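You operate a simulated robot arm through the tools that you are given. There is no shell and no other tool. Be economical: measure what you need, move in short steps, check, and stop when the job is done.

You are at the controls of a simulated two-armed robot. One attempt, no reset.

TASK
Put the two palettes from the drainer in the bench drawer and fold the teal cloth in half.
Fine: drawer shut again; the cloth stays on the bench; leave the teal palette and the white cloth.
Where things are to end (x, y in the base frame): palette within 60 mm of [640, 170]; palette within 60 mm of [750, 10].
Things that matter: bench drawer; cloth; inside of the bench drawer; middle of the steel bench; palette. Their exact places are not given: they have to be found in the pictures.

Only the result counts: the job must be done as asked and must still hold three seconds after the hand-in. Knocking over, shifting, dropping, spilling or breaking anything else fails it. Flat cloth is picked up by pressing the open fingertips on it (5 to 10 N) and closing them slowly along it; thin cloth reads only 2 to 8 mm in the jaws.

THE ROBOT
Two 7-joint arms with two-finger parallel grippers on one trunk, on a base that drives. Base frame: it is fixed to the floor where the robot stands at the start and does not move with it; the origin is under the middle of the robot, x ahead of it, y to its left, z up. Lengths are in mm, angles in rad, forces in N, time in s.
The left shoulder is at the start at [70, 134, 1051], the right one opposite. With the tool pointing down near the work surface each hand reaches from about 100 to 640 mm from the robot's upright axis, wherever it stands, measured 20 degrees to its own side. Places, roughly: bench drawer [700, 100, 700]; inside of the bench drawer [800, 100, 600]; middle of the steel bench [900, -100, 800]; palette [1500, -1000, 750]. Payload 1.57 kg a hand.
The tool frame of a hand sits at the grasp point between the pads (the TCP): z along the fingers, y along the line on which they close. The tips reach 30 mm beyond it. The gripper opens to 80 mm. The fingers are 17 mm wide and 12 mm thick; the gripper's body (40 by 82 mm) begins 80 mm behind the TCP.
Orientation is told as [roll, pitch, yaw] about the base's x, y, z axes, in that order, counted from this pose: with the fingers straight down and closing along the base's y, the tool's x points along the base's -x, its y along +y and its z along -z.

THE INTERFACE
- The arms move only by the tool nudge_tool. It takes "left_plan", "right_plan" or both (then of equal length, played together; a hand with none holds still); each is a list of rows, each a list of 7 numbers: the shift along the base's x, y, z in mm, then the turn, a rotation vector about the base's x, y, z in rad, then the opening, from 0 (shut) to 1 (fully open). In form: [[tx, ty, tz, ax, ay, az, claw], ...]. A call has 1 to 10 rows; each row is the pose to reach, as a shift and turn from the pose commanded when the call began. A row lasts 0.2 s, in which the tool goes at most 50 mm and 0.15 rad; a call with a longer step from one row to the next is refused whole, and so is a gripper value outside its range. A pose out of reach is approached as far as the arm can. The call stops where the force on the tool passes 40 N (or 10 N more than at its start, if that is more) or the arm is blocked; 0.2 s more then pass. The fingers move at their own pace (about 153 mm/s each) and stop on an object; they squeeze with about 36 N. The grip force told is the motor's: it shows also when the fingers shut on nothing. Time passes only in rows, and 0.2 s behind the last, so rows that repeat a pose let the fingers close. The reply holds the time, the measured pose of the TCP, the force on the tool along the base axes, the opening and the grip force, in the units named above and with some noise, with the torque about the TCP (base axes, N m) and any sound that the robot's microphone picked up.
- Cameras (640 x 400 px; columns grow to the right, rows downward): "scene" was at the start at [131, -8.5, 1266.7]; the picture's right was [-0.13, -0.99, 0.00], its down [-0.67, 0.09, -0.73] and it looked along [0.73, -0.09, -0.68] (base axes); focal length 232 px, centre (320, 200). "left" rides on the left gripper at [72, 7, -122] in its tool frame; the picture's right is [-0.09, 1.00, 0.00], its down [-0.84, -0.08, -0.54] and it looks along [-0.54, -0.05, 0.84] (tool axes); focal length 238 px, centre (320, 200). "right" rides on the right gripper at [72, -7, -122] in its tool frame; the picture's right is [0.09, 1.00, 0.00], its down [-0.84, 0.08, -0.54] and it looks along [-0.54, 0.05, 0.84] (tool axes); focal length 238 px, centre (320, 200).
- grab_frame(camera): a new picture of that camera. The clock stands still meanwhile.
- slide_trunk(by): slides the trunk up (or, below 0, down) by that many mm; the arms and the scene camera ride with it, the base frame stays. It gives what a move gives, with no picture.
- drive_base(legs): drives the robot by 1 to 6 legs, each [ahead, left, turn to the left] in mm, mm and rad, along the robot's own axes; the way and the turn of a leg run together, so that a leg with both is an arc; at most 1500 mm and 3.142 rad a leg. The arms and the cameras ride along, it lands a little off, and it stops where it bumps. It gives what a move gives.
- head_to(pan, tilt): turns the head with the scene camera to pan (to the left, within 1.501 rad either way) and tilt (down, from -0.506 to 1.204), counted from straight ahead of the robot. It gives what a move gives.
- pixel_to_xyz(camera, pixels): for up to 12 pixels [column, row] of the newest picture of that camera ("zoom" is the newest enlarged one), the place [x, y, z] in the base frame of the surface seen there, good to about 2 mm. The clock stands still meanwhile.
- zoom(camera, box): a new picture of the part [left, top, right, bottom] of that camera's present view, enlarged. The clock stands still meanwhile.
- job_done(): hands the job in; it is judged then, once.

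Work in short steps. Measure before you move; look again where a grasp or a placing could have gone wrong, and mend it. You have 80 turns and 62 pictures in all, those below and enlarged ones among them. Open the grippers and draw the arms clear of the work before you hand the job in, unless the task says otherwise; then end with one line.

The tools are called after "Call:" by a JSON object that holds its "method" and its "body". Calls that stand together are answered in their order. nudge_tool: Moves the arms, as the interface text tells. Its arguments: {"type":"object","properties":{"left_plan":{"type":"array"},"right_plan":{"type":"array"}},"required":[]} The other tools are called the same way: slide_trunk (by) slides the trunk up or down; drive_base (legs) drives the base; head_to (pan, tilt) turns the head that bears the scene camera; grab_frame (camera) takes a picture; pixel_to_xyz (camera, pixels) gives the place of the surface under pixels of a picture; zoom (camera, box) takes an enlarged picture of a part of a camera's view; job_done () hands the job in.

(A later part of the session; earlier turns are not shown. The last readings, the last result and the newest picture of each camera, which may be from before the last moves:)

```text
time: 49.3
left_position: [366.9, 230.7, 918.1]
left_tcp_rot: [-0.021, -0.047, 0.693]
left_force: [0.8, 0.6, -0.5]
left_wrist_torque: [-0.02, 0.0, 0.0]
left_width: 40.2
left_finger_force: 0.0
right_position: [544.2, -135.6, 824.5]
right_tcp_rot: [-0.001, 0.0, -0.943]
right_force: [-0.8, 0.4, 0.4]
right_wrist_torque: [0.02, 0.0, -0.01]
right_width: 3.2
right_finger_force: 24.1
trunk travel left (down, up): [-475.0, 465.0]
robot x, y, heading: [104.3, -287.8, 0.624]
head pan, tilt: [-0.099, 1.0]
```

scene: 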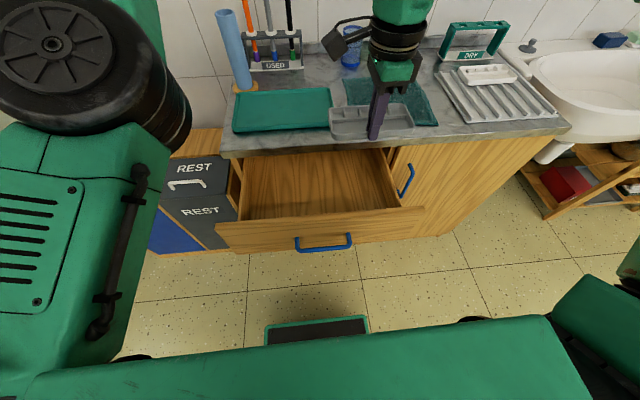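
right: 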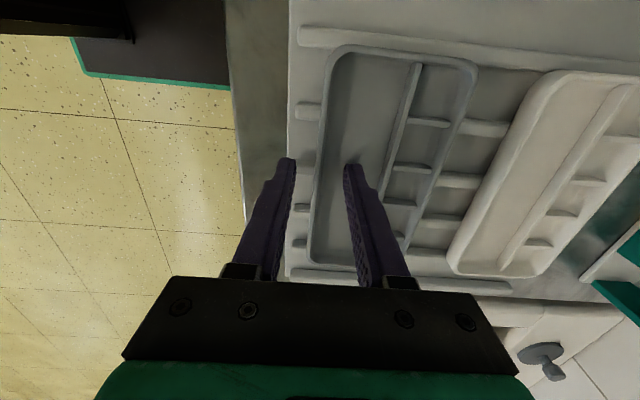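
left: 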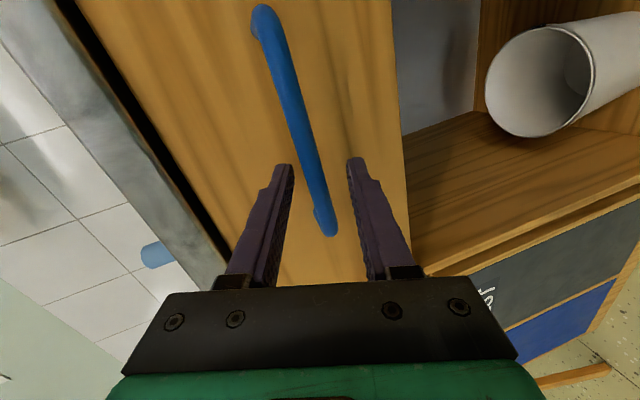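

Interior spans s 128–533; the palette fits. Lower into the drawer.

Call:
{"method": "nudge_tool", "body": {"right_plan": [[0, 0, -25, 0, 0, 0, 0], [0, 0, -50, 0, 0, 0, 0], [0, 0, -75, 0, 0, 0, 0], [0, 0, -100, 0, 0, 0, 0], [0, 0, -115, 0, 0, 0, 0], [0, 0, -125, 0, 0, 0, 0], [0, 0, -132, 0, 0, 0, 0], [0, 0, -136, 0, 0, 0, 0], [0, 0, -138, 0, 0, 0, 0]]}}

Call:
{"method": "grab_frame", "body": {"camera": "scene"}}

```text
time: 51.3
left_position: [366.7, 231.3, 918.1]
left_tcp_rot: [-0.02, -0.048, 0.694]
left_force: [0.0, 0.7, 0.0]
left_wrist_torque: [0.01, 0.0, -0.01]
left_width: 40.1
left_finger_force: 0.1
right_position: [543.9, -135.3, 687.1]
right_tcp_rot: [0.0, -0.001, -0.946]
right_force: [1.2, 0.2, -0.5]
right_wrist_torque: [0.03, 0.03, -0.06]
right_width: 3.1
right_finger_force: 24.8
trunk travel left (down, up): [-475.0, 465.0]
robot x, y, heading: [104.2, -281.6, 0.625]
head pan, tilt: [-0.099, 1.0]
```

```text
38 pictures are left
```

scene: 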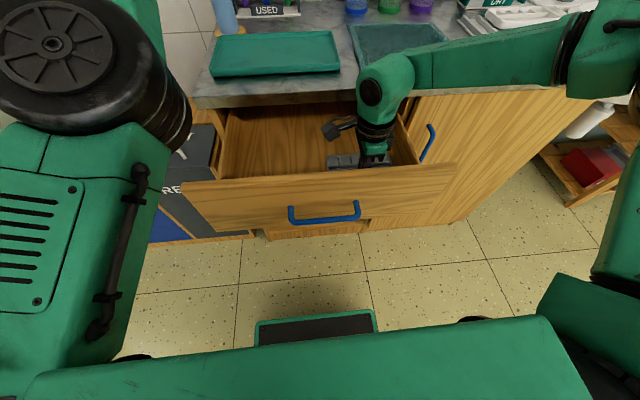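

Ease down to contact.

Call:
{"method": "nudge_tool", "body": {"right_plan": [[0, 0, -2, 0, 0, 0, 0], [0, 0, -4, 0, 0, 0, 0], [0, 0, -5, 0, 0, 0, 0]]}}

```text
time: 52.1
left_position: [364.0, 230.3, 920.0]
left_tcp_rot: [-0.023, -0.05, 0.695]
left_force: [0.8, 0.2, -0.1]
left_wrist_torque: [0.01, 0.0, 0.0]
left_width: 39.9
left_finger_force: 0.2
right_position: [543.5, -136.1, 683.8]
right_tcp_rot: [0.006, 0.001, -0.946]
right_force: [2.7, -1.7, 19.3]
right_wrist_torque: [-0.02, -0.02, -0.01]
right_width: 3.3
right_finger_force: 24.4
trunk travel left (down, up): [-475.0, 465.0]
robot x, y, heading: [99.9, -283.6, 0.622]
head pan, tilt: [-0.099, 1.0]
```

Contact felt (19 N). Open and lift out.

Call:
{"method": "nudge_tool", "body": {"right_plan": [[0, 0, 2, 0, 0, 0, 0], [0, 0, 2, 0, 0, 0, 0.3], [0, 0, 2, 0, 0, 0, 0.3], [0, 0, 20, 0, 0, 0, 0.3], [0, 0, 50, 0, 0, 0, 0.3], [0, 0, 90, 0, 0, 0, 0.3], [0, 0, 130, 0, 0, 0, 0.3], [0, 0, 170, 0, 0, 0, 0.3], [0, 0, 200, 0, 0, 0, 0.3]]}}

Call:
{"method": "slide_trunk", "body": {"by": 150}}

Call:
{"method": "drive_base", "body": {"legs": [[0, -456, 0], [192, 0, 0]]}}

Call:
{"method": "head_to", "body": {"pan": -0.2, "tilt": 0.9}}

Call:
{"method": "grab_frame", "body": {"camera": "scene"}}

```text
time: 54.1
left_position: [366.0, 231.7, 917.8]
left_tcp_rot: [-0.022, -0.048, 0.695]
left_force: [0.1, 0.2, 0.3]
left_wrist_torque: [-0.02, 0.04, 0.04]
left_width: 39.8
left_finger_force: 0.1
right_position: [544.2, -135.5, 882.5]
right_tcp_rot: [0.0, 0.0, -0.944]
right_force: [-0.3, 0.0, 0.0]
right_wrist_torque: [-0.01, 0.01, 0.0]
right_width: 23.9
right_finger_force: 0.0
trunk travel left (down, up): [-475.0, 465.0]
robot x, y, heading: [102.8, -285.3, 0.629]
head pan, tilt: [-0.099, 1.0]
```

```text
time: 55.8
left_position: [365.9, 231.6, 1067.5]
left_tcp_rot: [-0.023, -0.046, 0.694]
left_force: [-0.1, -0.1, 0.4]
left_wrist_torque: [0.06, 0.03, -0.01]
left_width: 40.2
left_finger_force: 0.0
right_position: [545.1, -135.3, 1030.9]
right_tcp_rot: [0.001, -0.002, -0.944]
right_force: [0.3, -0.4, 0.8]
right_wrist_torque: [-0.04, 0.01, 0.03]
right_width: 24.1
right_finger_force: 0.0
trunk travel left (down, up): [-625.0, 315.0]
robot x, y, heading: [101.2, -284.2, 0.628]
head pan, tilt: [-0.099, 1.0]
```

```text
time: 59.7
left_position: [786.1, -21.7, 1068.2]
left_tcp_rot: [-0.02, -0.047, 0.701]
left_force: [-0.6, 0.6, -0.4]
left_wrist_torque: [-0.01, 0.03, 0.01]
left_width: 39.9
left_finger_force: 0.0
right_position: [965.7, -388.5, 1032.1]
right_tcp_rot: [0.0, -0.002, -0.942]
right_force: [0.2, 0.3, -0.7]
right_wrist_torque: [-0.01, 0.0, 0.01]
right_width: 23.8
right_finger_force: 0.0
trunk travel left (down, up): [-625.0, 315.0]
robot x, y, heading: [525.6, -541.8, 0.63]
head pan, tilt: [-0.099, 1.0]
```

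```text
time: 60.4
left_position: [787.7, -21.2, 1067.7]
left_tcp_rot: [-0.021, -0.045, 0.696]
left_force: [0.0, -1.0, -0.6]
left_wrist_torque: [-0.01, 0.02, 0.04]
left_width: 39.8
left_finger_force: 0.2
right_position: [967.5, -387.9, 1032.0]
right_tcp_rot: [0.002, 0.002, -0.942]
right_force: [-0.9, 0.6, -0.1]
right_wrist_torque: [-0.01, 0.01, 0.0]
right_width: 24.2
right_finger_force: 0.1
trunk travel left (down, up): [-625.0, 315.0]
robot x, y, heading: [527.0, -539.2, 0.633]
head pan, tilt: [-0.201, 0.901]
```

```text
37 pictures are left
```

scene: 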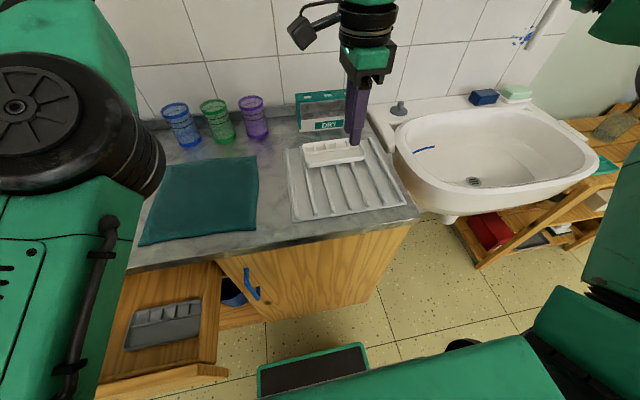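

Grey palette lies flat in the drawer. Measure it and the white one's near wall.

Call:
{"method": "pixel_to_xyz", "body": {"camera": "scene", "pixels": [[163, 324], [126, 330], [200, 318], [165, 305], [165, 343]]}}

Call:
{"method": "zoom", "body": {"camera": "scene", "box": [280, 110, 400, 190]}}

Call:
{"method": "pixel_to_xyz", "body": {"camera": "zoom", "pixels": [[150, 287], [205, 275], [260, 262], [300, 253], [350, 240], [420, 220], [125, 235], [260, 275], [200, 290], [130, 265], [440, 225], [250, 240]]}}

```text
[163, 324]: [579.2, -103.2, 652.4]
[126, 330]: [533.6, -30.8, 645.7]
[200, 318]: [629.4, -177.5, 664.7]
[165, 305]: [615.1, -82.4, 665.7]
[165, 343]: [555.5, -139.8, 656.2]
```

```text
5.00 times, centred on (340, 150) of scene
```

zoom: 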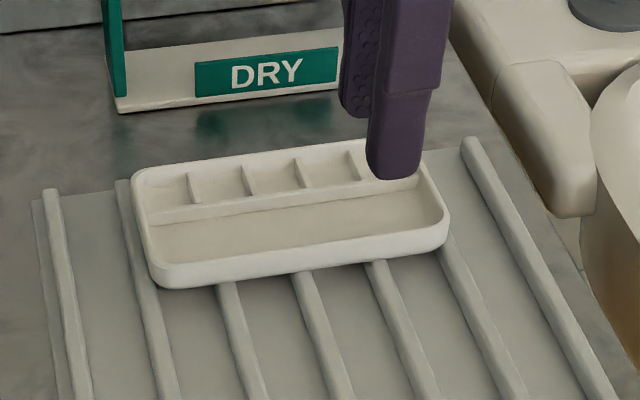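

```text
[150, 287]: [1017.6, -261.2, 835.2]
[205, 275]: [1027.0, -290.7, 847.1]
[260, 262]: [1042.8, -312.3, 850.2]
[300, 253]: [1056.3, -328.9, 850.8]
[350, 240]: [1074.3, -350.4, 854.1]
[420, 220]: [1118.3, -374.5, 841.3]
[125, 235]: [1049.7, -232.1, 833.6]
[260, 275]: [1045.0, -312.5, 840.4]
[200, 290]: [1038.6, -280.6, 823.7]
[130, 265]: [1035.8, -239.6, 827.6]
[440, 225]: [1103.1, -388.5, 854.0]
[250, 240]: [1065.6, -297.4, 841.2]
```

White palette's near wall centre ≈[1059,-328]. Move above it.

Call:
{"method": "nudge_tool", "body": {"right_plan": [[23, 15, -10, 0, 0, 0.01, 0.4], [46, 30, -20, 0, 0, 0.02, 0.4], [69, 45, -40, 0, 0, 0.03, 0.4], [91.7, 59.4, -60, 0, 0, 0.03, 0.4], [91.7, 59.4, -90, 0, 0, 0.03, 0.4], [91.7, 59.4, -115, 0, 0, 0.03, 0.4], [91.7, 59.4, -122, 0, 0, 0.03, 0.4], [91.7, 59.4, -122, 0, 0, 0.03, 0.4]]}}

Call:
{"method": "grab_frame", "body": {"camera": "right"}}

```text
time: 62.2
left_position: [787.0, -22.1, 1067.9]
left_tcp_rot: [-0.021, -0.049, 0.698]
left_force: [0.0, 1.0, 0.3]
left_wrist_torque: [0.01, 0.03, 0.01]
left_width: 39.8
left_finger_force: 0.1
right_position: [1043.5, -363.8, 912.3]
right_tcp_rot: [0.002, 0.002, -0.911]
right_force: [-0.3, 0.2, -0.5]
right_wrist_torque: [0.0, 0.03, -0.02]
right_width: 32.0
right_finger_force: 0.1
right hand out of reach, approached as far as the arm can: row 2, 3, 4, 5, 6, 7, 8
trunk travel left (down, up): [-625.0, 315.0]
robot x, y, heading: [526.8, -540.7, 0.63]
head pan, tilt: [-0.201, 0.901]
```

```text
35 pictures are left
```

right: 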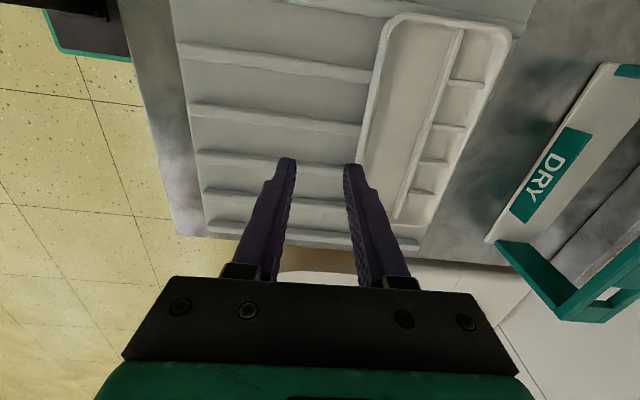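

Short by ~35 mm; raise slightly, drive ahead 60 and correct.

Call:
{"method": "drive_base", "body": {"legs": [[60, 0, 0]]}}

```text
time: 63.2
left_position: [834.8, 12.2, 1068.7]
left_tcp_rot: [-0.021, -0.048, 0.7]
left_force: [-0.6, 0.7, -0.1]
left_wrist_torque: [0.01, 0.0, -0.03]
left_width: 40.0
left_finger_force: 0.2
right_position: [1091.6, -330.2, 914.0]
right_tcp_rot: [0.003, 0.002, -0.912]
right_force: [-0.1, 0.8, 0.1]
right_wrist_torque: [0.01, 0.0, -0.03]
right_width: 32.3
right_finger_force: 0.1
trunk travel left (down, up): [-625.0, 315.0]
robot x, y, heading: [574.6, -504.2, 0.632]
head pan, tilt: [-0.201, 0.901]
```

Send a null move to see which pose is commanded.

Call:
{"method": "nudge_tool", "body": {"right_plan": [[0, 0, 10, 0, 0, 0, 0.4], [0, 0, 10, 0, 0, 0, 0.4]]}}

```text
time: 63.8
left_position: [834.1, 13.9, 1067.7]
left_tcp_rot: [-0.022, -0.048, 0.701]
left_force: [0.0, 0.0, 0.0]
left_wrist_torque: [-0.02, 0.05, -0.01]
left_width: 40.2
left_finger_force: 0.0
right_position: [1092.8, -329.1, 923.7]
right_tcp_rot: [0.001, 0.002, -0.911]
right_force: [-0.1, 0.0, -0.3]
right_wrist_torque: [-0.03, 0.02, -0.01]
right_width: 32.1
right_finger_force: 0.0
trunk travel left (down, up): [-625.0, 315.0]
robot x, y, heading: [576.2, -506.9, 0.625]
head pan, tilt: [-0.201, 0.901]
```

Commanded equals measured. Shift to [1059,-328] and down to 910.

Call:
{"method": "nudge_tool", "body": {"right_plan": [[-17, 0.5, 0, 0, 0, 0, 0.4], [-34, 1, 0, 0, 0, 0, 0.4], [-34, 1, -14, 0, 0, 0, 0.4], [-34, 1, -14, 0, 0, 0, 0.4]]}}

Call:
{"method": "grab_frame", "body": {"camera": "right"}}

```text
time: 64.8
left_position: [835.2, 11.8, 1068.4]
left_tcp_rot: [-0.022, -0.046, 0.7]
left_force: [0.5, 0.2, -1.1]
left_wrist_torque: [-0.04, 0.0, 0.02]
left_width: 39.8
left_finger_force: 0.0
right_position: [1058.2, -327.3, 909.1]
right_tcp_rot: [0.002, 0.0, -0.911]
right_force: [-0.2, 0.0, -0.6]
right_wrist_torque: [-0.02, -0.01, 0.01]
right_width: 31.9
right_finger_force: 0.1
trunk travel left (down, up): [-625.0, 315.0]
robot x, y, heading: [574.5, -505.5, 0.63]
head pan, tilt: [-0.201, 0.901]
```

```text
34 pictures are left
```

right: 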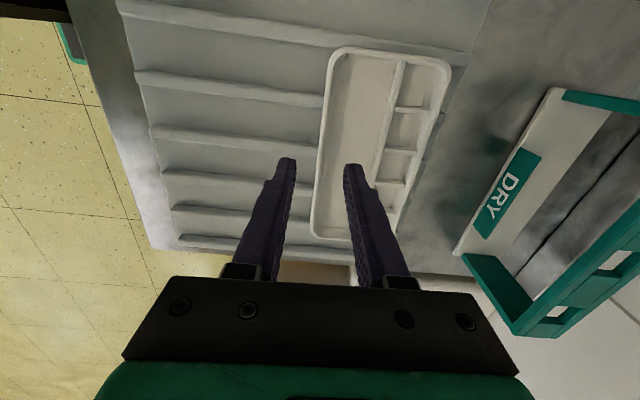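

Well aligned, same view as before. Descend 35, close, lift.

Call:
{"method": "nudge_tool", "body": {"right_plan": [[0, 0, -15, 0, 0, 0, 0.4], [0, 0, -28, 0, 0, 0, 0.4], [0, 0, -35, 0, 0, 0, 0.4], [0, 0, -35, 0, 0, 0, 0.2], [0, 0, -35, 0, 0, 0, 0], [0, 0, -35, 0, 0, 0, 0], [0, 0, -35, 0, 0, 0, 0], [0, 0, -20, 0, 0, 0, 0], [0, 0, 10, 0, 0, 0, 0], [0, 0, 45, 0, 0, 0, 0]]}}

Call:
{"method": "grab_frame", "body": {"camera": "scene"}}

```text
time: 67.0
left_position: [835.2, 12.5, 1068.3]
left_tcp_rot: [-0.022, -0.047, 0.699]
left_force: [-0.5, 0.2, -0.1]
left_wrist_torque: [-0.03, 0.02, -0.03]
left_width: 40.0
left_finger_force: 0.2
right_position: [1058.4, -327.7, 955.9]
right_tcp_rot: [0.001, -0.002, -0.91]
right_force: [-0.1, 0.4, 0.4]
right_wrist_torque: [0.0, 0.02, 0.01]
right_width: 3.2
right_finger_force: 24.2
trunk travel left (down, up): [-625.0, 315.0]
robot x, y, heading: [573.4, -504.2, 0.629]
head pan, tilt: [-0.201, 0.901]
```

```text
33 pictures are left
```

scene: 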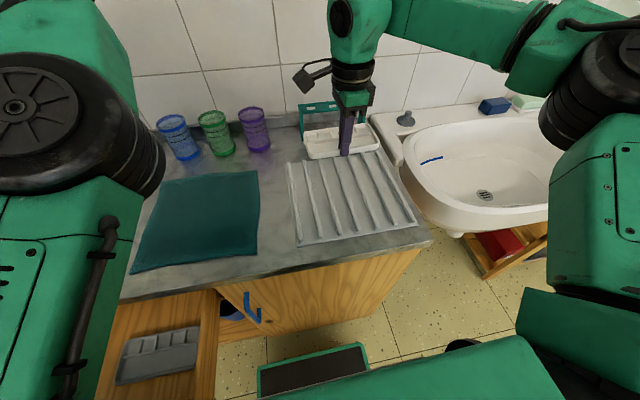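

White palette held. Back out and drive left to the drawer.

Call:
{"method": "drive_base", "body": {"legs": [[-306, 0, -0.006], [0, 550, 0]]}}

Call:
{"method": "head_to", "body": {"pan": 0.0, "tilt": 1.0}}

Call:
{"method": "grab_frame", "body": {"camera": "scene"}}

```text
time: 71.8
left_position: [271.8, 277.0, 1067.0]
left_tcp_rot: [-0.019, -0.049, 0.697]
left_force: [0.4, -0.7, 0.6]
left_wrist_torque: [0.01, -0.02, -0.04]
left_width: 40.2
left_finger_force: 0.0
right_position: [493.4, -64.5, 957.4]
right_tcp_rot: [0.002, 0.002, -0.915]
right_force: [0.3, 0.5, -0.2]
right_wrist_torque: [-0.04, 0.02, 0.01]
right_width: 3.1
right_finger_force: 25.0
trunk travel left (down, up): [-625.0, 315.0]
robot x, y, heading: [4.3, -239.8, 0.625]
head pan, tilt: [-0.201, 0.901]
```

```text
time: 72.5
left_position: [270.5, 278.4, 1067.7]
left_tcp_rot: [-0.019, -0.046, 0.695]
left_force: [-0.7, 0.4, 0.0]
left_wrist_torque: [-0.03, 0.01, 0.01]
left_width: 40.2
left_finger_force: 0.0
right_position: [493.3, -63.7, 955.8]
right_tcp_rot: [0.001, 0.001, -0.916]
right_force: [0.6, -0.6, -1.2]
right_wrist_torque: [-0.03, 0.05, -0.01]
right_width: 3.4
right_finger_force: 24.1
trunk travel left (down, up): [-625.0, 315.0]
robot x, y, heading: [6.4, -243.3, 0.625]
head pan, tilt: [0.0, 1.0]
```

```text
32 pictures are left
```

scene: 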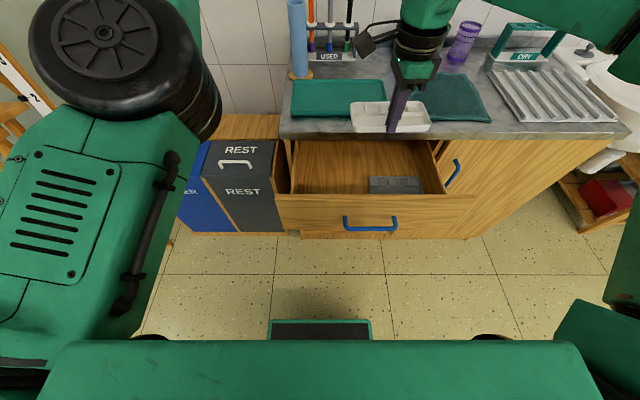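

Shift the hand 106 mm left along the bench, then lower the trunk.

Call:
{"method": "nudge_tool", "body": {"right_plan": [[-16, 22, 0, 0, 0, 0, 0], [-31, 43, 0, 0, 0, 0, 0], [-47, 65, 0, 0, 0, 0, 0], [-62, 86, 0, 0, 0, -0.02, 0], [-62, 86, 0, 0, 0, -0.02, 0]]}}

Call:
{"method": "slide_trunk", "body": {"by": -150}}

Call:
{"method": "grab_frame", "body": {"camera": "scene"}}

```text
time: 73.7
left_position: [271.2, 278.0, 1067.8]
left_tcp_rot: [-0.019, -0.047, 0.697]
left_force: [0.2, -0.1, 0.1]
left_wrist_torque: [-0.03, 0.0, -0.02]
left_width: 40.0
left_finger_force: 0.0
right_position: [428.6, -44.3, 949.6]
right_tcp_rot: [0.003, 0.003, -0.933]
right_force: [0.2, -0.5, -0.4]
right_wrist_torque: [-0.03, 0.03, -0.01]
right_width: 3.4
right_finger_force: 24.5
right hand out of reach, approached as far as the arm can: row 1, 2, 3, 4, 5
trunk travel left (down, up): [-625.0, 315.0]
robot x, y, heading: [8.5, -241.2, 0.625]
head pan, tilt: [0.0, 1.0]
```

```text
time: 75.5
left_position: [271.4, 278.2, 918.6]
left_tcp_rot: [-0.021, -0.048, 0.697]
left_force: [0.9, 0.2, -0.3]
left_wrist_torque: [0.02, -0.01, -0.04]
left_width: 39.7
left_finger_force: 0.0
right_position: [427.0, -43.6, 800.2]
right_tcp_rot: [0.004, 0.001, -0.933]
right_force: [0.8, 0.1, 0.0]
right_wrist_torque: [0.0, 0.06, -0.01]
right_width: 3.4
right_finger_force: 24.5
trunk travel left (down, up): [-475.0, 465.0]
robot x, y, heading: [7.3, -241.7, 0.629]
head pan, tilt: [0.0, 1.0]
```

```text
31 pictures are left
```

scene: 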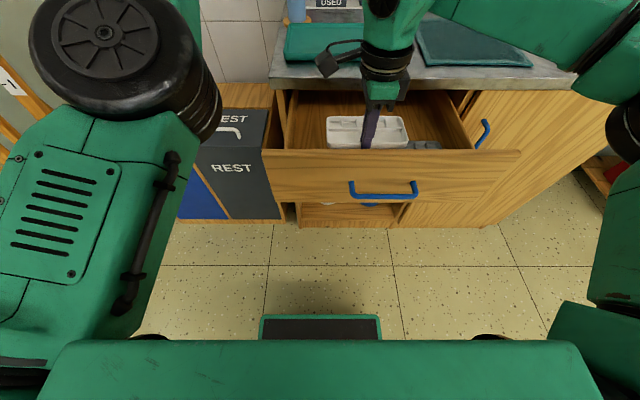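

The arm couldn't go that far left; hand is at n 321, s 285. I drive ahead 42, left 50 instead.

Call:
{"method": "drive_base", "body": {"legs": [[44, 50, 0]]}}

Call:
{"method": "grab_frame", "body": {"camera": "scene"}}

```text
time: 76.5
left_position: [276.6, 344.3, 917.9]
left_tcp_rot: [-0.022, -0.046, 0.695]
left_force: [0.3, 0.4, -0.5]
left_wrist_torque: [-0.03, 0.02, -0.01]
left_width: 40.1
left_finger_force: 0.0
right_position: [432.1, 23.3, 799.8]
right_tcp_rot: [0.002, 0.003, -0.933]
right_force: [-0.3, -0.5, -1.4]
right_wrist_torque: [-0.04, 0.01, -0.01]
right_width: 2.8
right_finger_force: 24.6
trunk travel left (down, up): [-475.0, 465.0]
robot x, y, heading: [14.0, -176.3, 0.627]
head pan, tilt: [0.0, 1.0]
```

```text
30 pictures are left
```

scene: 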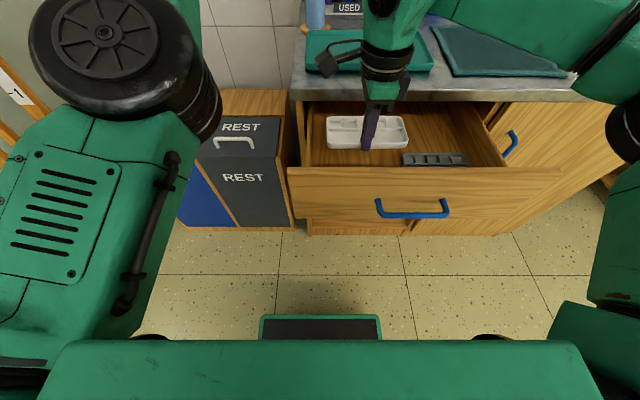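

Hand is at n 364, s 233. I'd lower by trunk; check bin top and the right forearm heights first.

Call:
{"method": "pixel_to_xyz", "body": {"camera": "scene", "pixels": [[235, 125], [250, 105], [480, 30], [560, 55], [600, 75], [440, 10], [530, 45], [520, 60]]}}

```text
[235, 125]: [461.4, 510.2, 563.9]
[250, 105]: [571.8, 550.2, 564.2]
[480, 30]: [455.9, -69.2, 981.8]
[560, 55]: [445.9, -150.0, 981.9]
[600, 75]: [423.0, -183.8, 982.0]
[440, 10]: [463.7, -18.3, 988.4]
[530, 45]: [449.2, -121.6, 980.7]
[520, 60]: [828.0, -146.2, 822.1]
```

Forearm would come near the drawer front if lowered by trunk; I instead restore the earlier arm configuration: hand 55 right, base 55 left.

Call:
{"method": "nudge_tool", "body": {"right_plan": [[8, -11, 0, 0, 0, 0, 0], [16, -22, 0, 0, 0, 0, 0], [24, -33, 0, 0, 0, -0.01, 0], [32, -44.7, 0, 0, 0, -0.015, 0], [32, -44.7, 0, 0, 0, -0.015, 0]]}}

Call:
{"method": "drive_base", "body": {"legs": [[0, 55, 0]]}}

```text
time: 77.7
left_position: [276.6, 343.3, 918.7]
left_tcp_rot: [-0.02, -0.048, 0.696]
left_force: [-0.5, -0.3, -1.0]
left_wrist_torque: [0.0, 0.02, 0.0]
left_width: 39.9
left_finger_force: 0.0
right_position: [465.3, -23.2, 801.0]
right_tcp_rot: [0.001, 0.002, -0.948]
right_force: [-0.1, 0.1, -1.1]
right_wrist_torque: [-0.01, 0.04, 0.01]
right_width: 3.3
right_finger_force: 23.8
trunk travel left (down, up): [-475.0, 465.0]
robot x, y, heading: [14.1, -174.4, 0.625]
head pan, tilt: [0.0, 1.0]
```

```text
time: 78.6
left_position: [244.8, 388.8, 918.1]
left_tcp_rot: [-0.023, -0.049, 0.695]
left_force: [0.7, 0.4, -0.1]
left_wrist_torque: [-0.01, 0.0, 0.0]
left_width: 39.9
left_finger_force: 0.0
right_position: [433.0, 21.8, 800.6]
right_tcp_rot: [0.002, 0.001, -0.95]
right_force: [-0.6, 0.2, -0.1]
right_wrist_torque: [-0.02, -0.01, -0.02]
right_width: 3.4
right_finger_force: 24.1
trunk travel left (down, up): [-475.0, 465.0]
robot x, y, heading: [-17.5, -130.0, 0.626]
head pan, tilt: [0.0, 1.0]
```

Hand n 364, s 235. Now lower with the arm to just above the floor.

Call:
{"method": "nudge_tool", "body": {"right_plan": [[0, 0, -25, 0, 0, 0, 0], [0, 0, -50, 0, 0, 0, 0], [0, 0, -75, 0, 0, 0, 0], [0, 0, -95, 0, 0, 0, 0], [0, 0, -105, 0, 0, 0, 0], [0, 0, -111, 0, 0, 0, 0], [0, 0, -114, 0, 0, 0, 0], [0, 0, -116, 0, 0, 0, 0], [0, 0, -118, 0, 0, 0, 0]]}}

Call:
{"method": "grab_frame", "body": {"camera": "scene"}}

```text
time: 80.6
left_position: [244.0, 387.7, 918.7]
left_tcp_rot: [-0.022, -0.047, 0.697]
left_force: [0.3, 0.1, 0.4]
left_wrist_torque: [-0.02, 0.0, 0.0]
left_width: 40.0
left_finger_force: 0.0
right_position: [432.2, 21.2, 684.8]
right_tcp_rot: [0.01, 0.004, -0.952]
right_force: [2.4, -1.9, 17.7]
right_wrist_torque: [-0.23, -0.17, -0.03]
right_width: 3.3
right_finger_force: 24.0
trunk travel left (down, up): [-475.0, 465.0]
robot x, y, heading: [-20.9, -132.2, 0.625]
head pan, tilt: [0.0, 1.0]
```

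```text
29 pictures are left
```

scene: 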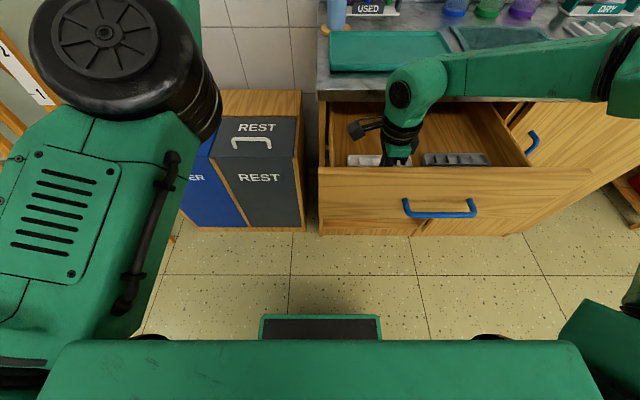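

Contact. Release, lift, raise.

Call:
{"method": "nudge_tool", "body": {"right_plan": [[0, 0, 2, 0, 0, 0, 0], [0, 0, 2, 0, 0, 0, 0.3], [0, 0, 2, 0, 0, 0, 0.3], [0, 0, 20, 0, 0, 0, 0.3], [0, 0, 50, 0, 0, 0, 0.3], [0, 0, 90, 0, 0, 0, 0.3], [0, 0, 130, 0, 0, 0, 0.3], [0, 0, 170, 0, 0, 0, 0.3], [0, 0, 200, 0, 0, 0, 0.3]]}}

Call:
{"method": "grab_frame", "body": {"camera": "scene"}}

```text
time: 82.6
left_position: [245.2, 388.1, 919.2]
left_tcp_rot: [-0.021, -0.047, 0.697]
left_force: [-0.5, 0.4, 0.1]
left_wrist_torque: [-0.01, -0.01, 0.02]
left_width: 39.8
left_finger_force: 0.1
right_position: [434.1, 22.2, 883.1]
right_tcp_rot: [0.001, 0.001, -0.949]
right_force: [-0.6, -0.6, 0.3]
right_wrist_torque: [-0.02, 0.06, 0.04]
right_width: 23.7
right_finger_force: 0.1
trunk travel left (down, up): [-475.0, 465.0]
robot x, y, heading: [-17.5, -133.9, 0.625]
head pan, tilt: [0.0, 1.0]
```

```text
28 pictures are left
```

scene: 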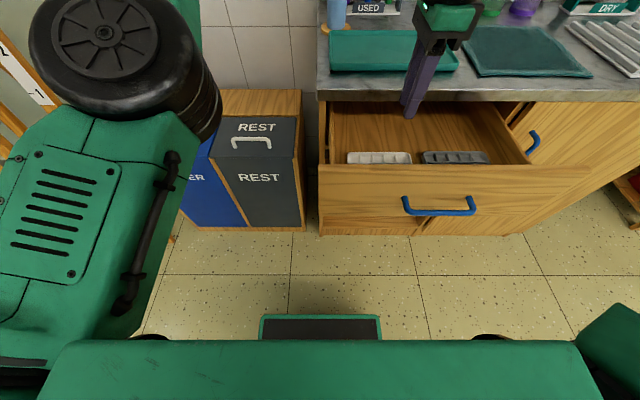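

Both palettes lie flat in the drawer. Now I'll close it by pushing the handle bar: back off, turn the right hand by +1.57 with fingers closed.

Call:
{"method": "drive_base", "body": {"legs": [[-50, -60, 0]]}}

Call:
{"method": "nudge_tool", "body": {"right_plan": [[-9, -6, 0, 0, 0, 0.15, 0], [-18, -13, 0, 0, 0, 0.3, 0], [-27, -20, 0, 0, 0, 0.45, 0], [-36, -26, 0, 0, 0, 0.6, 0], [-45, -33, 0, 0, 0, 0.75, 0], [-54, -39, 0, 0, 0, 0.9, 0], [-63, -46, 0, 0, 0, 1.05, 0], [-72, -52, 0, 0, 0, 1.2, 0], [-81, -59, 0, 0, 0, 1.35, 0], [-90, -65, 0, 0, 0, 1.5, 0]]}}

```text
time: 83.7
left_position: [239.5, 311.0, 918.4]
left_tcp_rot: [-0.021, -0.047, 0.696]
left_force: [-0.3, 0.0, -0.1]
left_wrist_torque: [0.03, 0.0, -0.01]
left_width: 40.0
left_finger_force: 0.1
right_position: [426.9, -56.3, 883.9]
right_tcp_rot: [0.004, 0.004, -0.949]
right_force: [1.1, -0.5, -0.3]
right_wrist_torque: [0.02, -0.01, 0.0]
right_width: 23.9
right_finger_force: 0.0
trunk travel left (down, up): [-475.0, 465.0]
robot x, y, heading: [-26.4, -205.0, 0.627]
head pan, tilt: [0.0, 1.0]
```

```text
time: 85.8
left_position: [238.0, 310.2, 918.9]
left_tcp_rot: [-0.021, -0.049, 0.697]
left_force: [-0.2, -0.3, -0.5]
left_wrist_torque: [0.0, 0.0, -0.03]
left_width: 39.9
left_finger_force: 0.1
right_position: [337.3, -120.3, 884.5]
right_tcp_rot: [0.004, 0.003, 0.554]
right_force: [-0.4, 0.0, 0.0]
right_wrist_torque: [0.0, 0.01, 0.03]
right_width: 0.3
right_finger_force: 21.6
trunk travel left (down, up): [-475.0, 465.0]
robot x, y, heading: [-21.8, -202.3, 0.627]
head pan, tilt: [0.0, 1.0]
```

Hand is in front of the handle (n 204). Shift 29 right and descend to z 722.

Call:
{"method": "nudge_tool", "body": {"right_plan": [[6, -8, -20, 0, 0, 0.03, 0], [12, -16, -45, 0, 0, 0.07, 0], [17, -23.5, -70, 0, 0, 0.07, 0], [17, -23.5, -95, 0, 0, 0.07, 0], [17, -23.5, -120, 0, 0, 0.07, 0], [17, -23.5, -145, 0, 0, 0.07, 0], [17, -23.5, -162, 0, 0, 0.07, 0], [17, -23.5, -162, 0, 0, 0.07, 0]]}}

Call:
{"method": "grab_frame", "body": {"camera": "scene"}}

```text
time: 87.7
left_position: [239.0, 311.8, 918.1]
left_tcp_rot: [-0.023, -0.047, 0.697]
left_force: [-0.9, 0.3, 0.1]
left_wrist_torque: [0.02, 0.0, 0.04]
left_width: 40.3
left_finger_force: 0.0
right_position: [354.4, -144.2, 721.0]
right_tcp_rot: [0.005, 0.001, 0.622]
right_force: [-0.2, -0.3, 0.8]
right_wrist_torque: [0.0, 0.0, 0.0]
right_width: 0.0
right_finger_force: 21.2
trunk travel left (down, up): [-475.0, 465.0]
robot x, y, heading: [-20.9, -205.4, 0.632]
head pan, tilt: [0.0, 1.0]
```

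```text
27 pictures are left
```

scene: 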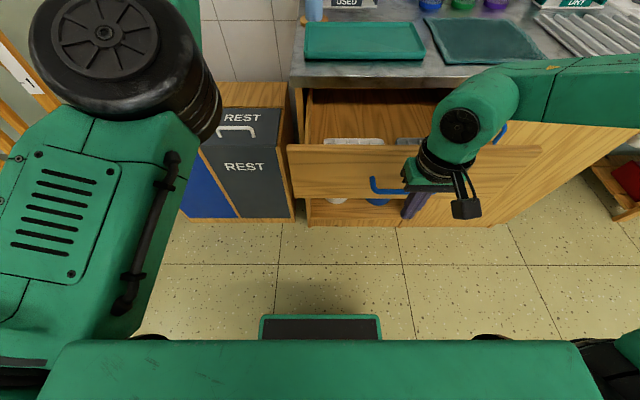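

Push the bar: 200 mm in smooth steps.

Call:
{"method": "nudge_tool", "body": {"right_plan": [[12.2, 8.8, 0, 0, 0, 0, 0], [26, 18.7, 0, 0, 0, 0, 0], [42.2, 30.4, 0, 0, 0, 0, 0], [60.1, 43.2, 0, 0, 0, 0, 0], [78, 56, 0, 0, 0, 0, 0], [95.8, 68.9, 0, 0, 0, 0, 0], [113.7, 81.8, 0, 0, 0, 0, 0], [131.5, 94.6, 0, 0, 0, 0, 0], [147.8, 106.3, 0, 0, 0, 0, 0], [158, 113.9, 0, 0, 0, 0, 0]]}}

Call:
{"method": "grab_frame", "body": {"camera": "scene"}}

```text
time: 89.8
left_position: [239.2, 312.1, 918.5]
left_tcp_rot: [-0.02, -0.048, 0.696]
left_force: [0.2, -0.1, 1.3]
left_wrist_torque: [-0.02, -0.04, 0.0]
left_width: 40.0
left_finger_force: 0.1
right_position: [508.7, -40.3, 724.0]
right_tcp_rot: [0.003, 0.001, 0.619]
right_force: [0.2, -0.5, 0.2]
right_wrist_torque: [-0.04, 0.02, 0.01]
right_width: 0.0
right_finger_force: 21.4
right hand out of reach, approached as far as the arm can: row 10
trunk travel left (down, up): [-475.0, 465.0]
robot x, y, heading: [-25.1, -206.4, 0.627]
head pan, tilt: [0.0, 1.0]
```

```text
26 pictures are left
```

scene: 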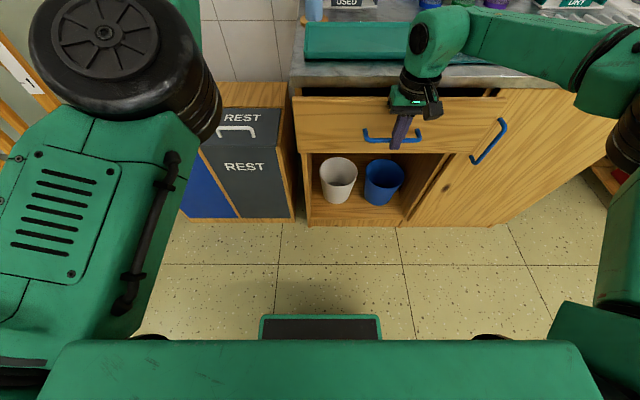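

~49 mm remain and the arm is at full reach; drive ahead 42.

Call:
{"method": "drive_base", "body": {"legs": [[42, 0, 0]]}}

Call:
{"method": "zoom", "body": {"camera": "scene", "box": [280, 60, 540, 220]}}

Call:
{"method": "pixel_to_xyz", "body": {"camera": "zoom", "pixels": [[150, 140], [200, 150], [400, 150], [450, 145], [540, 150], [100, 160]]}}

```text
time: 90.7
left_position: [273.6, 336.3, 917.3]
left_tcp_rot: [-0.02, -0.047, 0.697]
left_force: [-0.4, -0.3, -0.3]
left_wrist_torque: [-0.01, 0.02, -0.01]
left_width: 40.4
left_finger_force: 0.0
right_position: [541.7, -17.1, 723.2]
right_tcp_rot: [0.002, 0.002, 0.62]
right_force: [0.9, 0.0, -0.3]
right_wrist_torque: [-0.02, 0.01, 0.01]
right_width: 0.1
right_finger_force: 21.6
trunk travel left (down, up): [-475.0, 465.0]
robot x, y, heading: [10.8, -181.5, 0.63]
head pan, tilt: [0.0, 1.0]
```

```text
2.46 times, centred on (410, 140) of scene
```

zoom: 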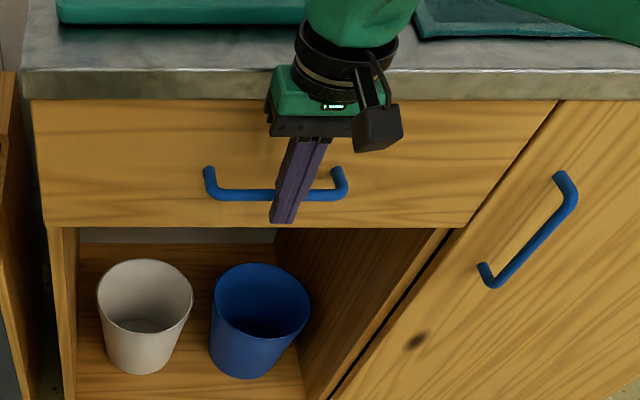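

```text
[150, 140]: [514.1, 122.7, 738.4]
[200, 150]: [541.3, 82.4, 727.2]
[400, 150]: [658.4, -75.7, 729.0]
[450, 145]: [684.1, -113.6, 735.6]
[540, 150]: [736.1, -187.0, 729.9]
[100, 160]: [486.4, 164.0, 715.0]
```

Drawer face reads n≈489, flush with the door; I nudge a little more to be sure.

Call:
{"method": "drive_base", "body": {"legs": [[10, 0, 0]]}}

```text
time: 91.5
left_position: [280.0, 340.1, 919.3]
left_tcp_rot: [-0.022, -0.049, 0.696]
left_force: [-0.4, -0.7, -0.3]
left_wrist_torque: [-0.01, 0.01, -0.03]
left_width: 40.1
left_finger_force: 0.0
right_position: [549.1, -11.7, 724.0]
right_tcp_rot: [0.004, 0.0, 0.623]
right_force: [-6.7, -4.5, 1.1]
right_wrist_torque: [0.43, -0.52, 0.15]
right_width: 0.0
right_finger_force: 21.6
trunk travel left (down, up): [-475.0, 465.0]
robot x, y, heading: [18.4, -178.8, 0.626]
head pan, tilt: [0.0, 1.0]
```

Call:
{"method": "drive_base", "body": {"legs": [[4, 0, 0]]}}

```text
time: 92.2
left_position: [281.1, 340.6, 920.3]
left_tcp_rot: [-0.024, -0.052, 0.696]
left_force: [0.2, 0.8, -0.2]
left_wrist_torque: [0.02, 0.02, 0.01]
left_width: 39.7
left_finger_force: 0.1
right_position: [549.4, -11.6, 724.1]
right_tcp_rot: [0.001, 0.001, 0.622]
right_force: [-28.4, -19.9, -11.1]
right_wrist_torque: [1.4, -2.47, 0.62]
right_width: 0.3
right_finger_force: 20.9
trunk travel left (down, up): [-475.0, 465.0]
robot x, y, heading: [17.7, -174.6, 0.627]
head pan, tilt: [0.0, 1.0]
```

Hard stop at ~35 N: drawer is shut. Back off, raise trunk and right hand, and go to the cloth (s≈550).

Call:
{"method": "drive_base", "body": {"legs": [[-150, 0, 0]]}}

Call:
{"method": "slide_trunk", "body": {"by": 150}}

Call:
{"method": "nudge_tool", "body": {"right_plan": [[-10, -7, 25, 0, 0, 0, 0], [-20, -14, 50, 0, 0, 0, 0], [-30, -22, 75, 0, 0, 0, 0], [-40, -29, 100, 0, 0, 0, 0], [-50, -36, 125, 0, 0, 0, 0], [-60, -43, 150, 0, 0, 0, 0], [-60, -43, 175, 0, 0, 0, 0]]}}

Call:
{"method": "drive_base", "body": {"legs": [[0, -390, 0]]}}

Call:
{"method": "grab_frame", "body": {"camera": "scene"}}

```text
time: 93.6
left_position: [162.8, 255.2, 918.5]
left_tcp_rot: [-0.023, -0.049, 0.695]
left_force: [0.5, 0.3, 0.0]
left_wrist_torque: [0.01, 0.01, 0.03]
left_width: 40.0
left_finger_force: 0.1
right_position: [429.0, -98.0, 721.7]
right_tcp_rot: [0.001, 0.006, 0.623]
right_force: [-0.2, -0.2, -0.1]
right_wrist_torque: [-0.01, -0.02, -0.01]
right_width: 0.0
right_finger_force: 21.4
trunk travel left (down, up): [-475.0, 465.0]
robot x, y, heading: [-101.7, -263.9, 0.62]
head pan, tilt: [0.0, 1.0]
```

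```text
time: 95.3
left_position: [164.1, 255.6, 1068.0]
left_tcp_rot: [-0.021, -0.047, 0.694]
left_force: [-0.1, 0.0, -0.5]
left_wrist_torque: [-0.02, -0.01, -0.03]
left_width: 40.0
left_finger_force: 0.0
right_position: [429.8, -97.9, 872.1]
right_tcp_rot: [0.003, 0.008, 0.623]
right_force: [0.6, 0.5, 0.1]
right_wrist_torque: [-0.02, 0.02, -0.01]
right_width: 0.0
right_finger_force: 21.3
trunk travel left (down, up): [-625.0, 315.0]
robot x, y, heading: [-98.4, -265.2, 0.63]
head pan, tilt: [0.0, 1.0]
```

```text
time: 96.9
left_position: [162.3, 255.8, 1067.8]
left_tcp_rot: [-0.024, -0.047, 0.694]
left_force: [0.3, -0.1, 0.6]
left_wrist_torque: [0.01, -0.02, 0.01]
left_width: 40.1
left_finger_force: 0.1
right_position: [370.9, -140.5, 1048.2]
right_tcp_rot: [0.003, 0.008, 0.622]
right_force: [-0.1, -0.5, -0.1]
right_wrist_torque: [-0.01, -0.03, 0.0]
right_width: 0.0
right_finger_force: 21.3
trunk travel left (down, up): [-625.0, 315.0]
robot x, y, heading: [-102.4, -259.5, 0.628]
head pan, tilt: [0.0, 1.0]
```

```text
time: 99.4
left_position: [393.2, -62.6, 1067.9]
left_tcp_rot: [-0.023, -0.047, 0.695]
left_force: [0.6, -0.6, 0.1]
left_wrist_torque: [-0.01, 0.0, -0.01]
left_width: 40.2
left_finger_force: 0.1
right_position: [600.0, -458.9, 1047.9]
right_tcp_rot: [0.001, 0.007, 0.623]
right_force: [-0.9, 0.0, -0.8]
right_wrist_torque: [0.0, -0.01, 0.0]
right_width: 0.0
right_finger_force: 21.3
trunk travel left (down, up): [-625.0, 315.0]
robot x, y, heading: [127.7, -579.4, 0.623]
head pan, tilt: [0.0, 1.0]
```

```text
24 pictures are left
```

scene: 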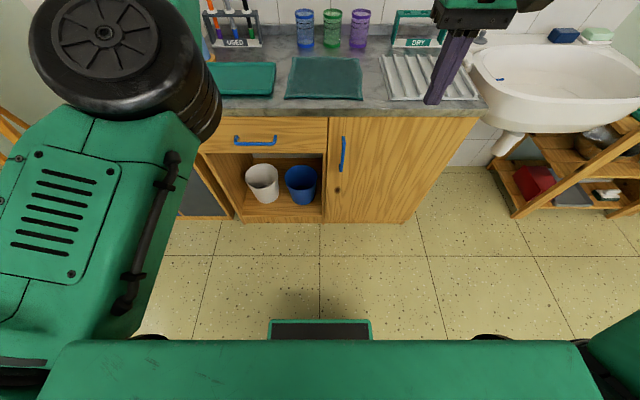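

Drawer is shut. Bring both hands to stance in front (offsets ±110, 340) before driving up to the cloth.

Call:
{"method": "nudge_tool", "body": {"left_plan": [[-6, -24, -8, 0, 0, -0.01, 0.4], [-12, -48, -16, 0, 0, -0.02, 0.4], [-17, -72, -24, 0, 0, -0.03, 0.4], [-23, -97, -32, 0, 0, -0.04, 0.4], [-29, -121, -40, 0, 0, -0.05, 0.4], [-35, -145, -48, 0, 0, -0.06, 0.4], [-40, -169, -56, 0, 0, -0.07, 0.4], [-46, -193, -64, 0, 0, -0.07, 0.4], [-46, -193, -64, 0, 0, -0.07, 0.4]], "right_plan": [[-17, -3, -5, 0, 0, 0, 0.4], [-34, -5, -10, 0, 0, 0, 0.4], [-52, -8, -15, 0, 0, 0, 0.4], [-69, -11, -20, 0, 0, 0, 0.4], [-86, -13, -25, 0, 0, 0, 0.4], [-103, -16, -30, 0, 0, 0, 0.4], [-120, -19, -35, 0, 0, 0, 0.4], [-137, -21, -40, 0, 0, 0, 0.4], [-137, -21, -40, 0, 0, 0, 0.4]]}}

Call:
{"method": "zoom", "body": {"camera": "scene", "box": [200, 0, 480, 130]}}

Call:
{"method": "pixel_to_xyz", "body": {"camera": "zoom", "pixels": [[195, 225], [372, 228], [355, 133], [208, 132], [275, 226], [285, 131], [200, 180], [363, 180], [240, 25], [240, 105], [362, 30], [362, 100]]}}

```text
time: 101.4
left_position: [419.5, -67.3, 1062.5]
left_tcp_rot: [-0.024, -0.046, 0.623]
left_force: [-0.6, 0.4, 0.8]
left_wrist_torque: [0.0, -0.01, 0.0]
left_width: 31.9
left_finger_force: 0.1
left hand out of reach, approached as far as the arm can: row 1, 2, 3, 4, 5, 6, 7, 8, 9
right_position: [463.0, -480.1, 1007.4]
right_tcp_rot: [0.002, 0.008, 0.621]
right_force: [0.1, 0.6, 0.1]
right_wrist_torque: [-0.03, 0.01, 0.02]
right_width: 31.9
right_finger_force: 0.0
trunk travel left (down, up): [-625.0, 315.0]
robot x, y, heading: [130.0, -581.9, 0.624]
head pan, tilt: [0.0, 1.0]
```

```text
2.29 times, centred on (340, 65) of scene
```

zoom: 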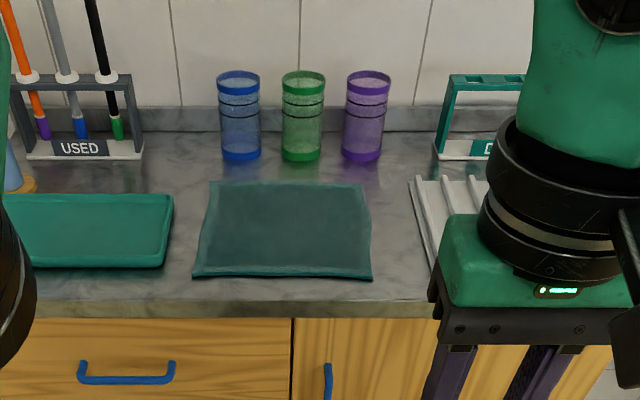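

```text
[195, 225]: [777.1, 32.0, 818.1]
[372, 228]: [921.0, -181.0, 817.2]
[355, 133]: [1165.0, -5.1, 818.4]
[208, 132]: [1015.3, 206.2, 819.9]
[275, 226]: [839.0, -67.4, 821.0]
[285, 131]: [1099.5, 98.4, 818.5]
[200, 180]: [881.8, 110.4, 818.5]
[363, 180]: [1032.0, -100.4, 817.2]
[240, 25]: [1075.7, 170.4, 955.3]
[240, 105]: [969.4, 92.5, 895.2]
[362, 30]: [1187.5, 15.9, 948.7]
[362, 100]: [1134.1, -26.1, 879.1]
```

The left arm sits in an awkward branch, so I'll fold with the right hand, one near corner after the other to the far corners. Raise the left hand clear and drive up to the bench.

Call:
{"method": "nudge_tool", "body": {"left_plan": [[0, 0, 25, 0, 0, 0, 0.4], [0, 0, 50, 0, 0, 0, 0.4], [0, 0, 75, 0, 0, 0, 0.4], [0, 0, 100, 0, 0, 0, 0.4], [0, 0, 125, 0, 0, 0, 0.4], [0, 0, 150, 0, 0, 0, 0.4]]}}

Call:
{"method": "drive_base", "body": {"legs": [[300, 0, 0]]}}

Call:
{"method": "head_to", "body": {"pan": 0.05, "tilt": 0.95}}

Call:
{"method": "grab_frame", "body": {"camera": "scene"}}

```text
time: 102.8
left_position: [370.9, -92.6, 1175.0]
left_tcp_rot: [-0.02, -0.048, 0.625]
left_force: [0.1, -1.5, 1.4]
left_wrist_torque: [0.02, -0.05, -0.02]
left_width: 32.2
left_finger_force: 0.1
left hand out of reach, approached as far as the arm can: row 3, 4, 5, 6
right_position: [461.3, -482.6, 1006.8]
right_tcp_rot: [0.004, 0.004, 0.622]
right_force: [-0.9, -0.3, 0.2]
right_wrist_torque: [0.0, 0.02, 0.01]
right_width: 32.1
right_finger_force: 0.0
trunk travel left (down, up): [-625.0, 315.0]
robot x, y, heading: [126.5, -580.6, 0.624]
head pan, tilt: [0.0, 1.0]
```

```text
time: 104.8
left_position: [617.2, 83.2, 1172.7]
left_tcp_rot: [-0.025, -0.047, 0.624]
left_force: [-0.7, 0.4, -0.5]
left_wrist_torque: [-0.01, -0.02, -0.01]
left_width: 31.8
left_finger_force: 0.0
right_position: [706.7, -304.9, 1006.3]
right_tcp_rot: [0.002, 0.005, 0.622]
right_force: [0.4, 0.1, -0.2]
right_wrist_torque: [-0.01, 0.01, 0.07]
right_width: 32.1
right_finger_force: 0.0
trunk travel left (down, up): [-625.0, 315.0]
robot x, y, heading: [373.5, -403.2, 0.623]
head pan, tilt: [0.0, 1.0]
```

```text
time: 105.5
left_position: [618.1, 85.5, 1173.9]
left_tcp_rot: [-0.021, -0.048, 0.624]
left_force: [0.4, -0.9, -0.1]
left_wrist_torque: [0.01, -0.02, 0.06]
left_width: 31.9
left_finger_force: 0.1
right_position: [708.2, -304.8, 1006.5]
right_tcp_rot: [0.001, 0.007, 0.623]
right_force: [0.0, -0.1, 0.9]
right_wrist_torque: [-0.01, 0.0, 0.0]
right_width: 31.9
right_finger_force: 0.1
trunk travel left (down, up): [-625.0, 315.0]
robot x, y, heading: [373.0, -406.4, 0.621]
head pan, tilt: [0.051, 0.949]
```

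```text
22 pictures are left
```

scene: 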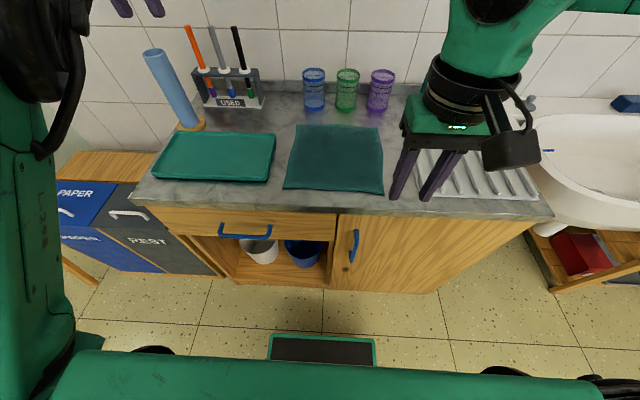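

Measure the cloth's corners.

Call:
{"method": "pixel_to_xyz", "body": {"camera": "scene", "pixels": [[299, 127], [378, 128], [382, 191], [287, 185], [335, 190], [292, 155], [382, 160], [340, 126], [335, 160], [286, 189], [383, 195]]}}

Call:
{"method": "zoom", "body": {"camera": "scene", "box": [260, 90, 420, 210]}}

```text
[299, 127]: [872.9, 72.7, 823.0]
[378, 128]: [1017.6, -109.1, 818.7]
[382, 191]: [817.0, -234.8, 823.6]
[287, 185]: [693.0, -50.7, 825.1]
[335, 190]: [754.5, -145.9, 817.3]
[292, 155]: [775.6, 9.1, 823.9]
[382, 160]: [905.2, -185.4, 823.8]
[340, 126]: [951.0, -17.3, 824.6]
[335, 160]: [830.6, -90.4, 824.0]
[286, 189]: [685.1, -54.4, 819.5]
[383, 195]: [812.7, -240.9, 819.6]
```

```text
3.33 times, centred on (340, 150) of scene
```

zoom: 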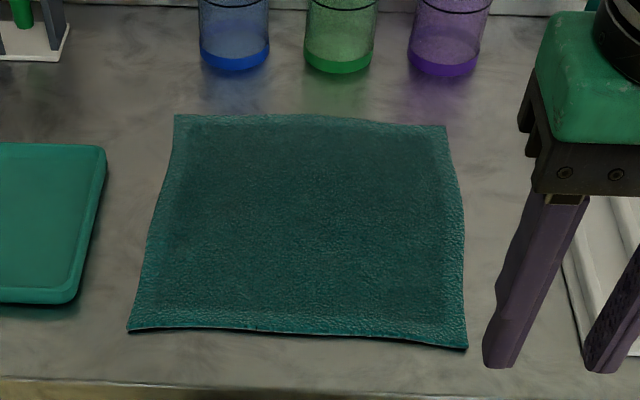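

Corners (n,s): NL (533,446), NR (526,668), FL (751,451), FR (755,675). Drive to s≈430, n≈225.

Call:
{"method": "drive_base", "body": {"legs": [[0, 118, 0], [155, 0, 0]]}}

```text
time: 107.7
left_position: [674.5, 268.3, 1174.6]
left_tcp_rot: [-0.021, -0.049, 0.623]
left_force: [-0.2, -1.0, 0.8]
left_wrist_torque: [0.01, -0.02, -0.02]
left_width: 32.1
left_finger_force: 0.0
right_position: [765.2, -120.3, 1007.4]
right_tcp_rot: [0.002, 0.006, 0.621]
right_force: [-0.4, 0.7, -0.1]
right_wrist_torque: [0.03, 0.0, 0.0]
right_width: 31.9
right_finger_force: 0.0
trunk travel left (down, up): [-625.0, 315.0]
robot x, y, heading: [433.0, -218.8, 0.622]
head pan, tilt: [0.051, 0.949]
```

Move above near-left corner (pinch point n 543, s 470), tips 10 mm above.

Call:
{"method": "nudge_tool", "body": {"right_plan": [[-10, 11, -20, 0, 0, 0, 0.3], [-20, 22, -40, 0, 0, 0, 0.3], [-30, 33, -60, 0, 0, 0, 0.3], [-40, 44, -80, 0, 0, 0, 0.3], [-49.8, 55.8, -100, 0, 0, 0, 0.3], [-49.8, 55.8, -125, 0, 0, 0, 0.3], [-49.8, 55.8, -142, 0, 0, 0, 0.3], [-49.8, 55.8, -142, 0, 0, 0, 0.3]]}}

Call:
{"method": "grab_frame", "body": {"camera": "right"}}

```text
time: 109.5
left_position: [675.2, 270.5, 1173.9]
left_tcp_rot: [-0.022, -0.046, 0.623]
left_force: [-0.4, 0.2, 1.6]
left_wrist_torque: [0.0, -0.02, 0.03]
left_width: 32.0
left_finger_force: 0.1
right_position: [715.1, -64.0, 863.9]
right_tcp_rot: [0.002, 0.006, 0.619]
right_force: [-0.8, 0.5, -1.1]
right_wrist_torque: [0.0, -0.01, -0.02]
right_width: 24.1
right_finger_force: 0.1
trunk travel left (down, up): [-625.0, 315.0]
robot x, y, heading: [430.0, -219.4, 0.623]
head pan, tilt: [0.051, 0.949]
```

```text
20 pictures are left
```

right: 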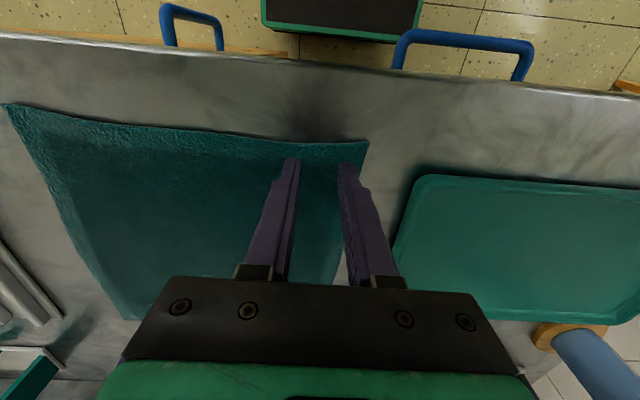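

Both tips are over the corner. Press down gently.

Call:
{"method": "nudge_tool", "body": {"right_plan": [[0, 0, -5, 0, 0, 0, 0.3], [0, 0, -8, 0, 0, 0, 0.3], [0, 0, -10, 0, 0, 0, 0.3], [0, 0, -11, 0, 0, 0, 0.3], [0, 0, -11, 0, 0, 0, 0.3]]}}

```text
time: 110.7
left_position: [675.2, 269.7, 1173.4]
left_tcp_rot: [-0.022, -0.047, 0.623]
left_force: [-0.2, 0.5, 0.4]
left_wrist_torque: [-0.02, 0.0, -0.01]
left_width: 32.1
left_finger_force: 0.0
right_position: [714.6, -62.5, 853.6]
right_tcp_rot: [0.002, 0.004, 0.621]
right_force: [1.3, 0.5, 4.1]
right_wrist_torque: [0.04, -0.03, -0.01]
right_width: 24.0
right_finger_force: 0.1
trunk travel left (down, up): [-625.0, 315.0]
robot x, y, heading: [431.7, -220.1, 0.622]
head pan, tilt: [0.051, 0.949]
```

4 N contact; press 0.6 mm more and close slowly.

Call:
{"method": "nudge_tool", "body": {"right_plan": [[0, 0, -0.7, 0, 0, 0, 0.3], [0, 0, -0.7, 0, 0, 0, 0.25], [0, 0, -0.7, 0, 0, 0, 0.2], [0, 0, -0.7, 0, 0, 0, 0.15], [0, 0, -0.7, 0, 0, 0, 0.1], [0, 0, -0.7, 0, 0, 0, 0.06], [0, 0, -0.7, 0, 0, 0, 0.03], [0, 0, -0.7, 0, 0, 0, 0], [0, 0, -0.7, 0, 0, 0, 0], [0, 0, -0.7, 0, 0, 0, 0]]}}

```text
time: 112.9
left_position: [675.0, 269.7, 1174.0]
left_tcp_rot: [-0.024, -0.049, 0.622]
left_force: [0.1, 0.5, -0.5]
left_wrist_torque: [0.03, 0.0, -0.02]
left_width: 32.0
left_finger_force: 0.1
right_position: [714.7, -63.7, 854.1]
right_tcp_rot: [0.001, 0.005, 0.619]
right_force: [0.0, 0.3, 6.7]
right_wrist_torque: [0.02, 0.01, 0.0]
right_width: 3.6
right_finger_force: 25.1
trunk travel left (down, up): [-625.0, 315.0]
robot x, y, heading: [426.0, -220.0, 0.624]
head pan, tilt: [0.051, 0.949]
```

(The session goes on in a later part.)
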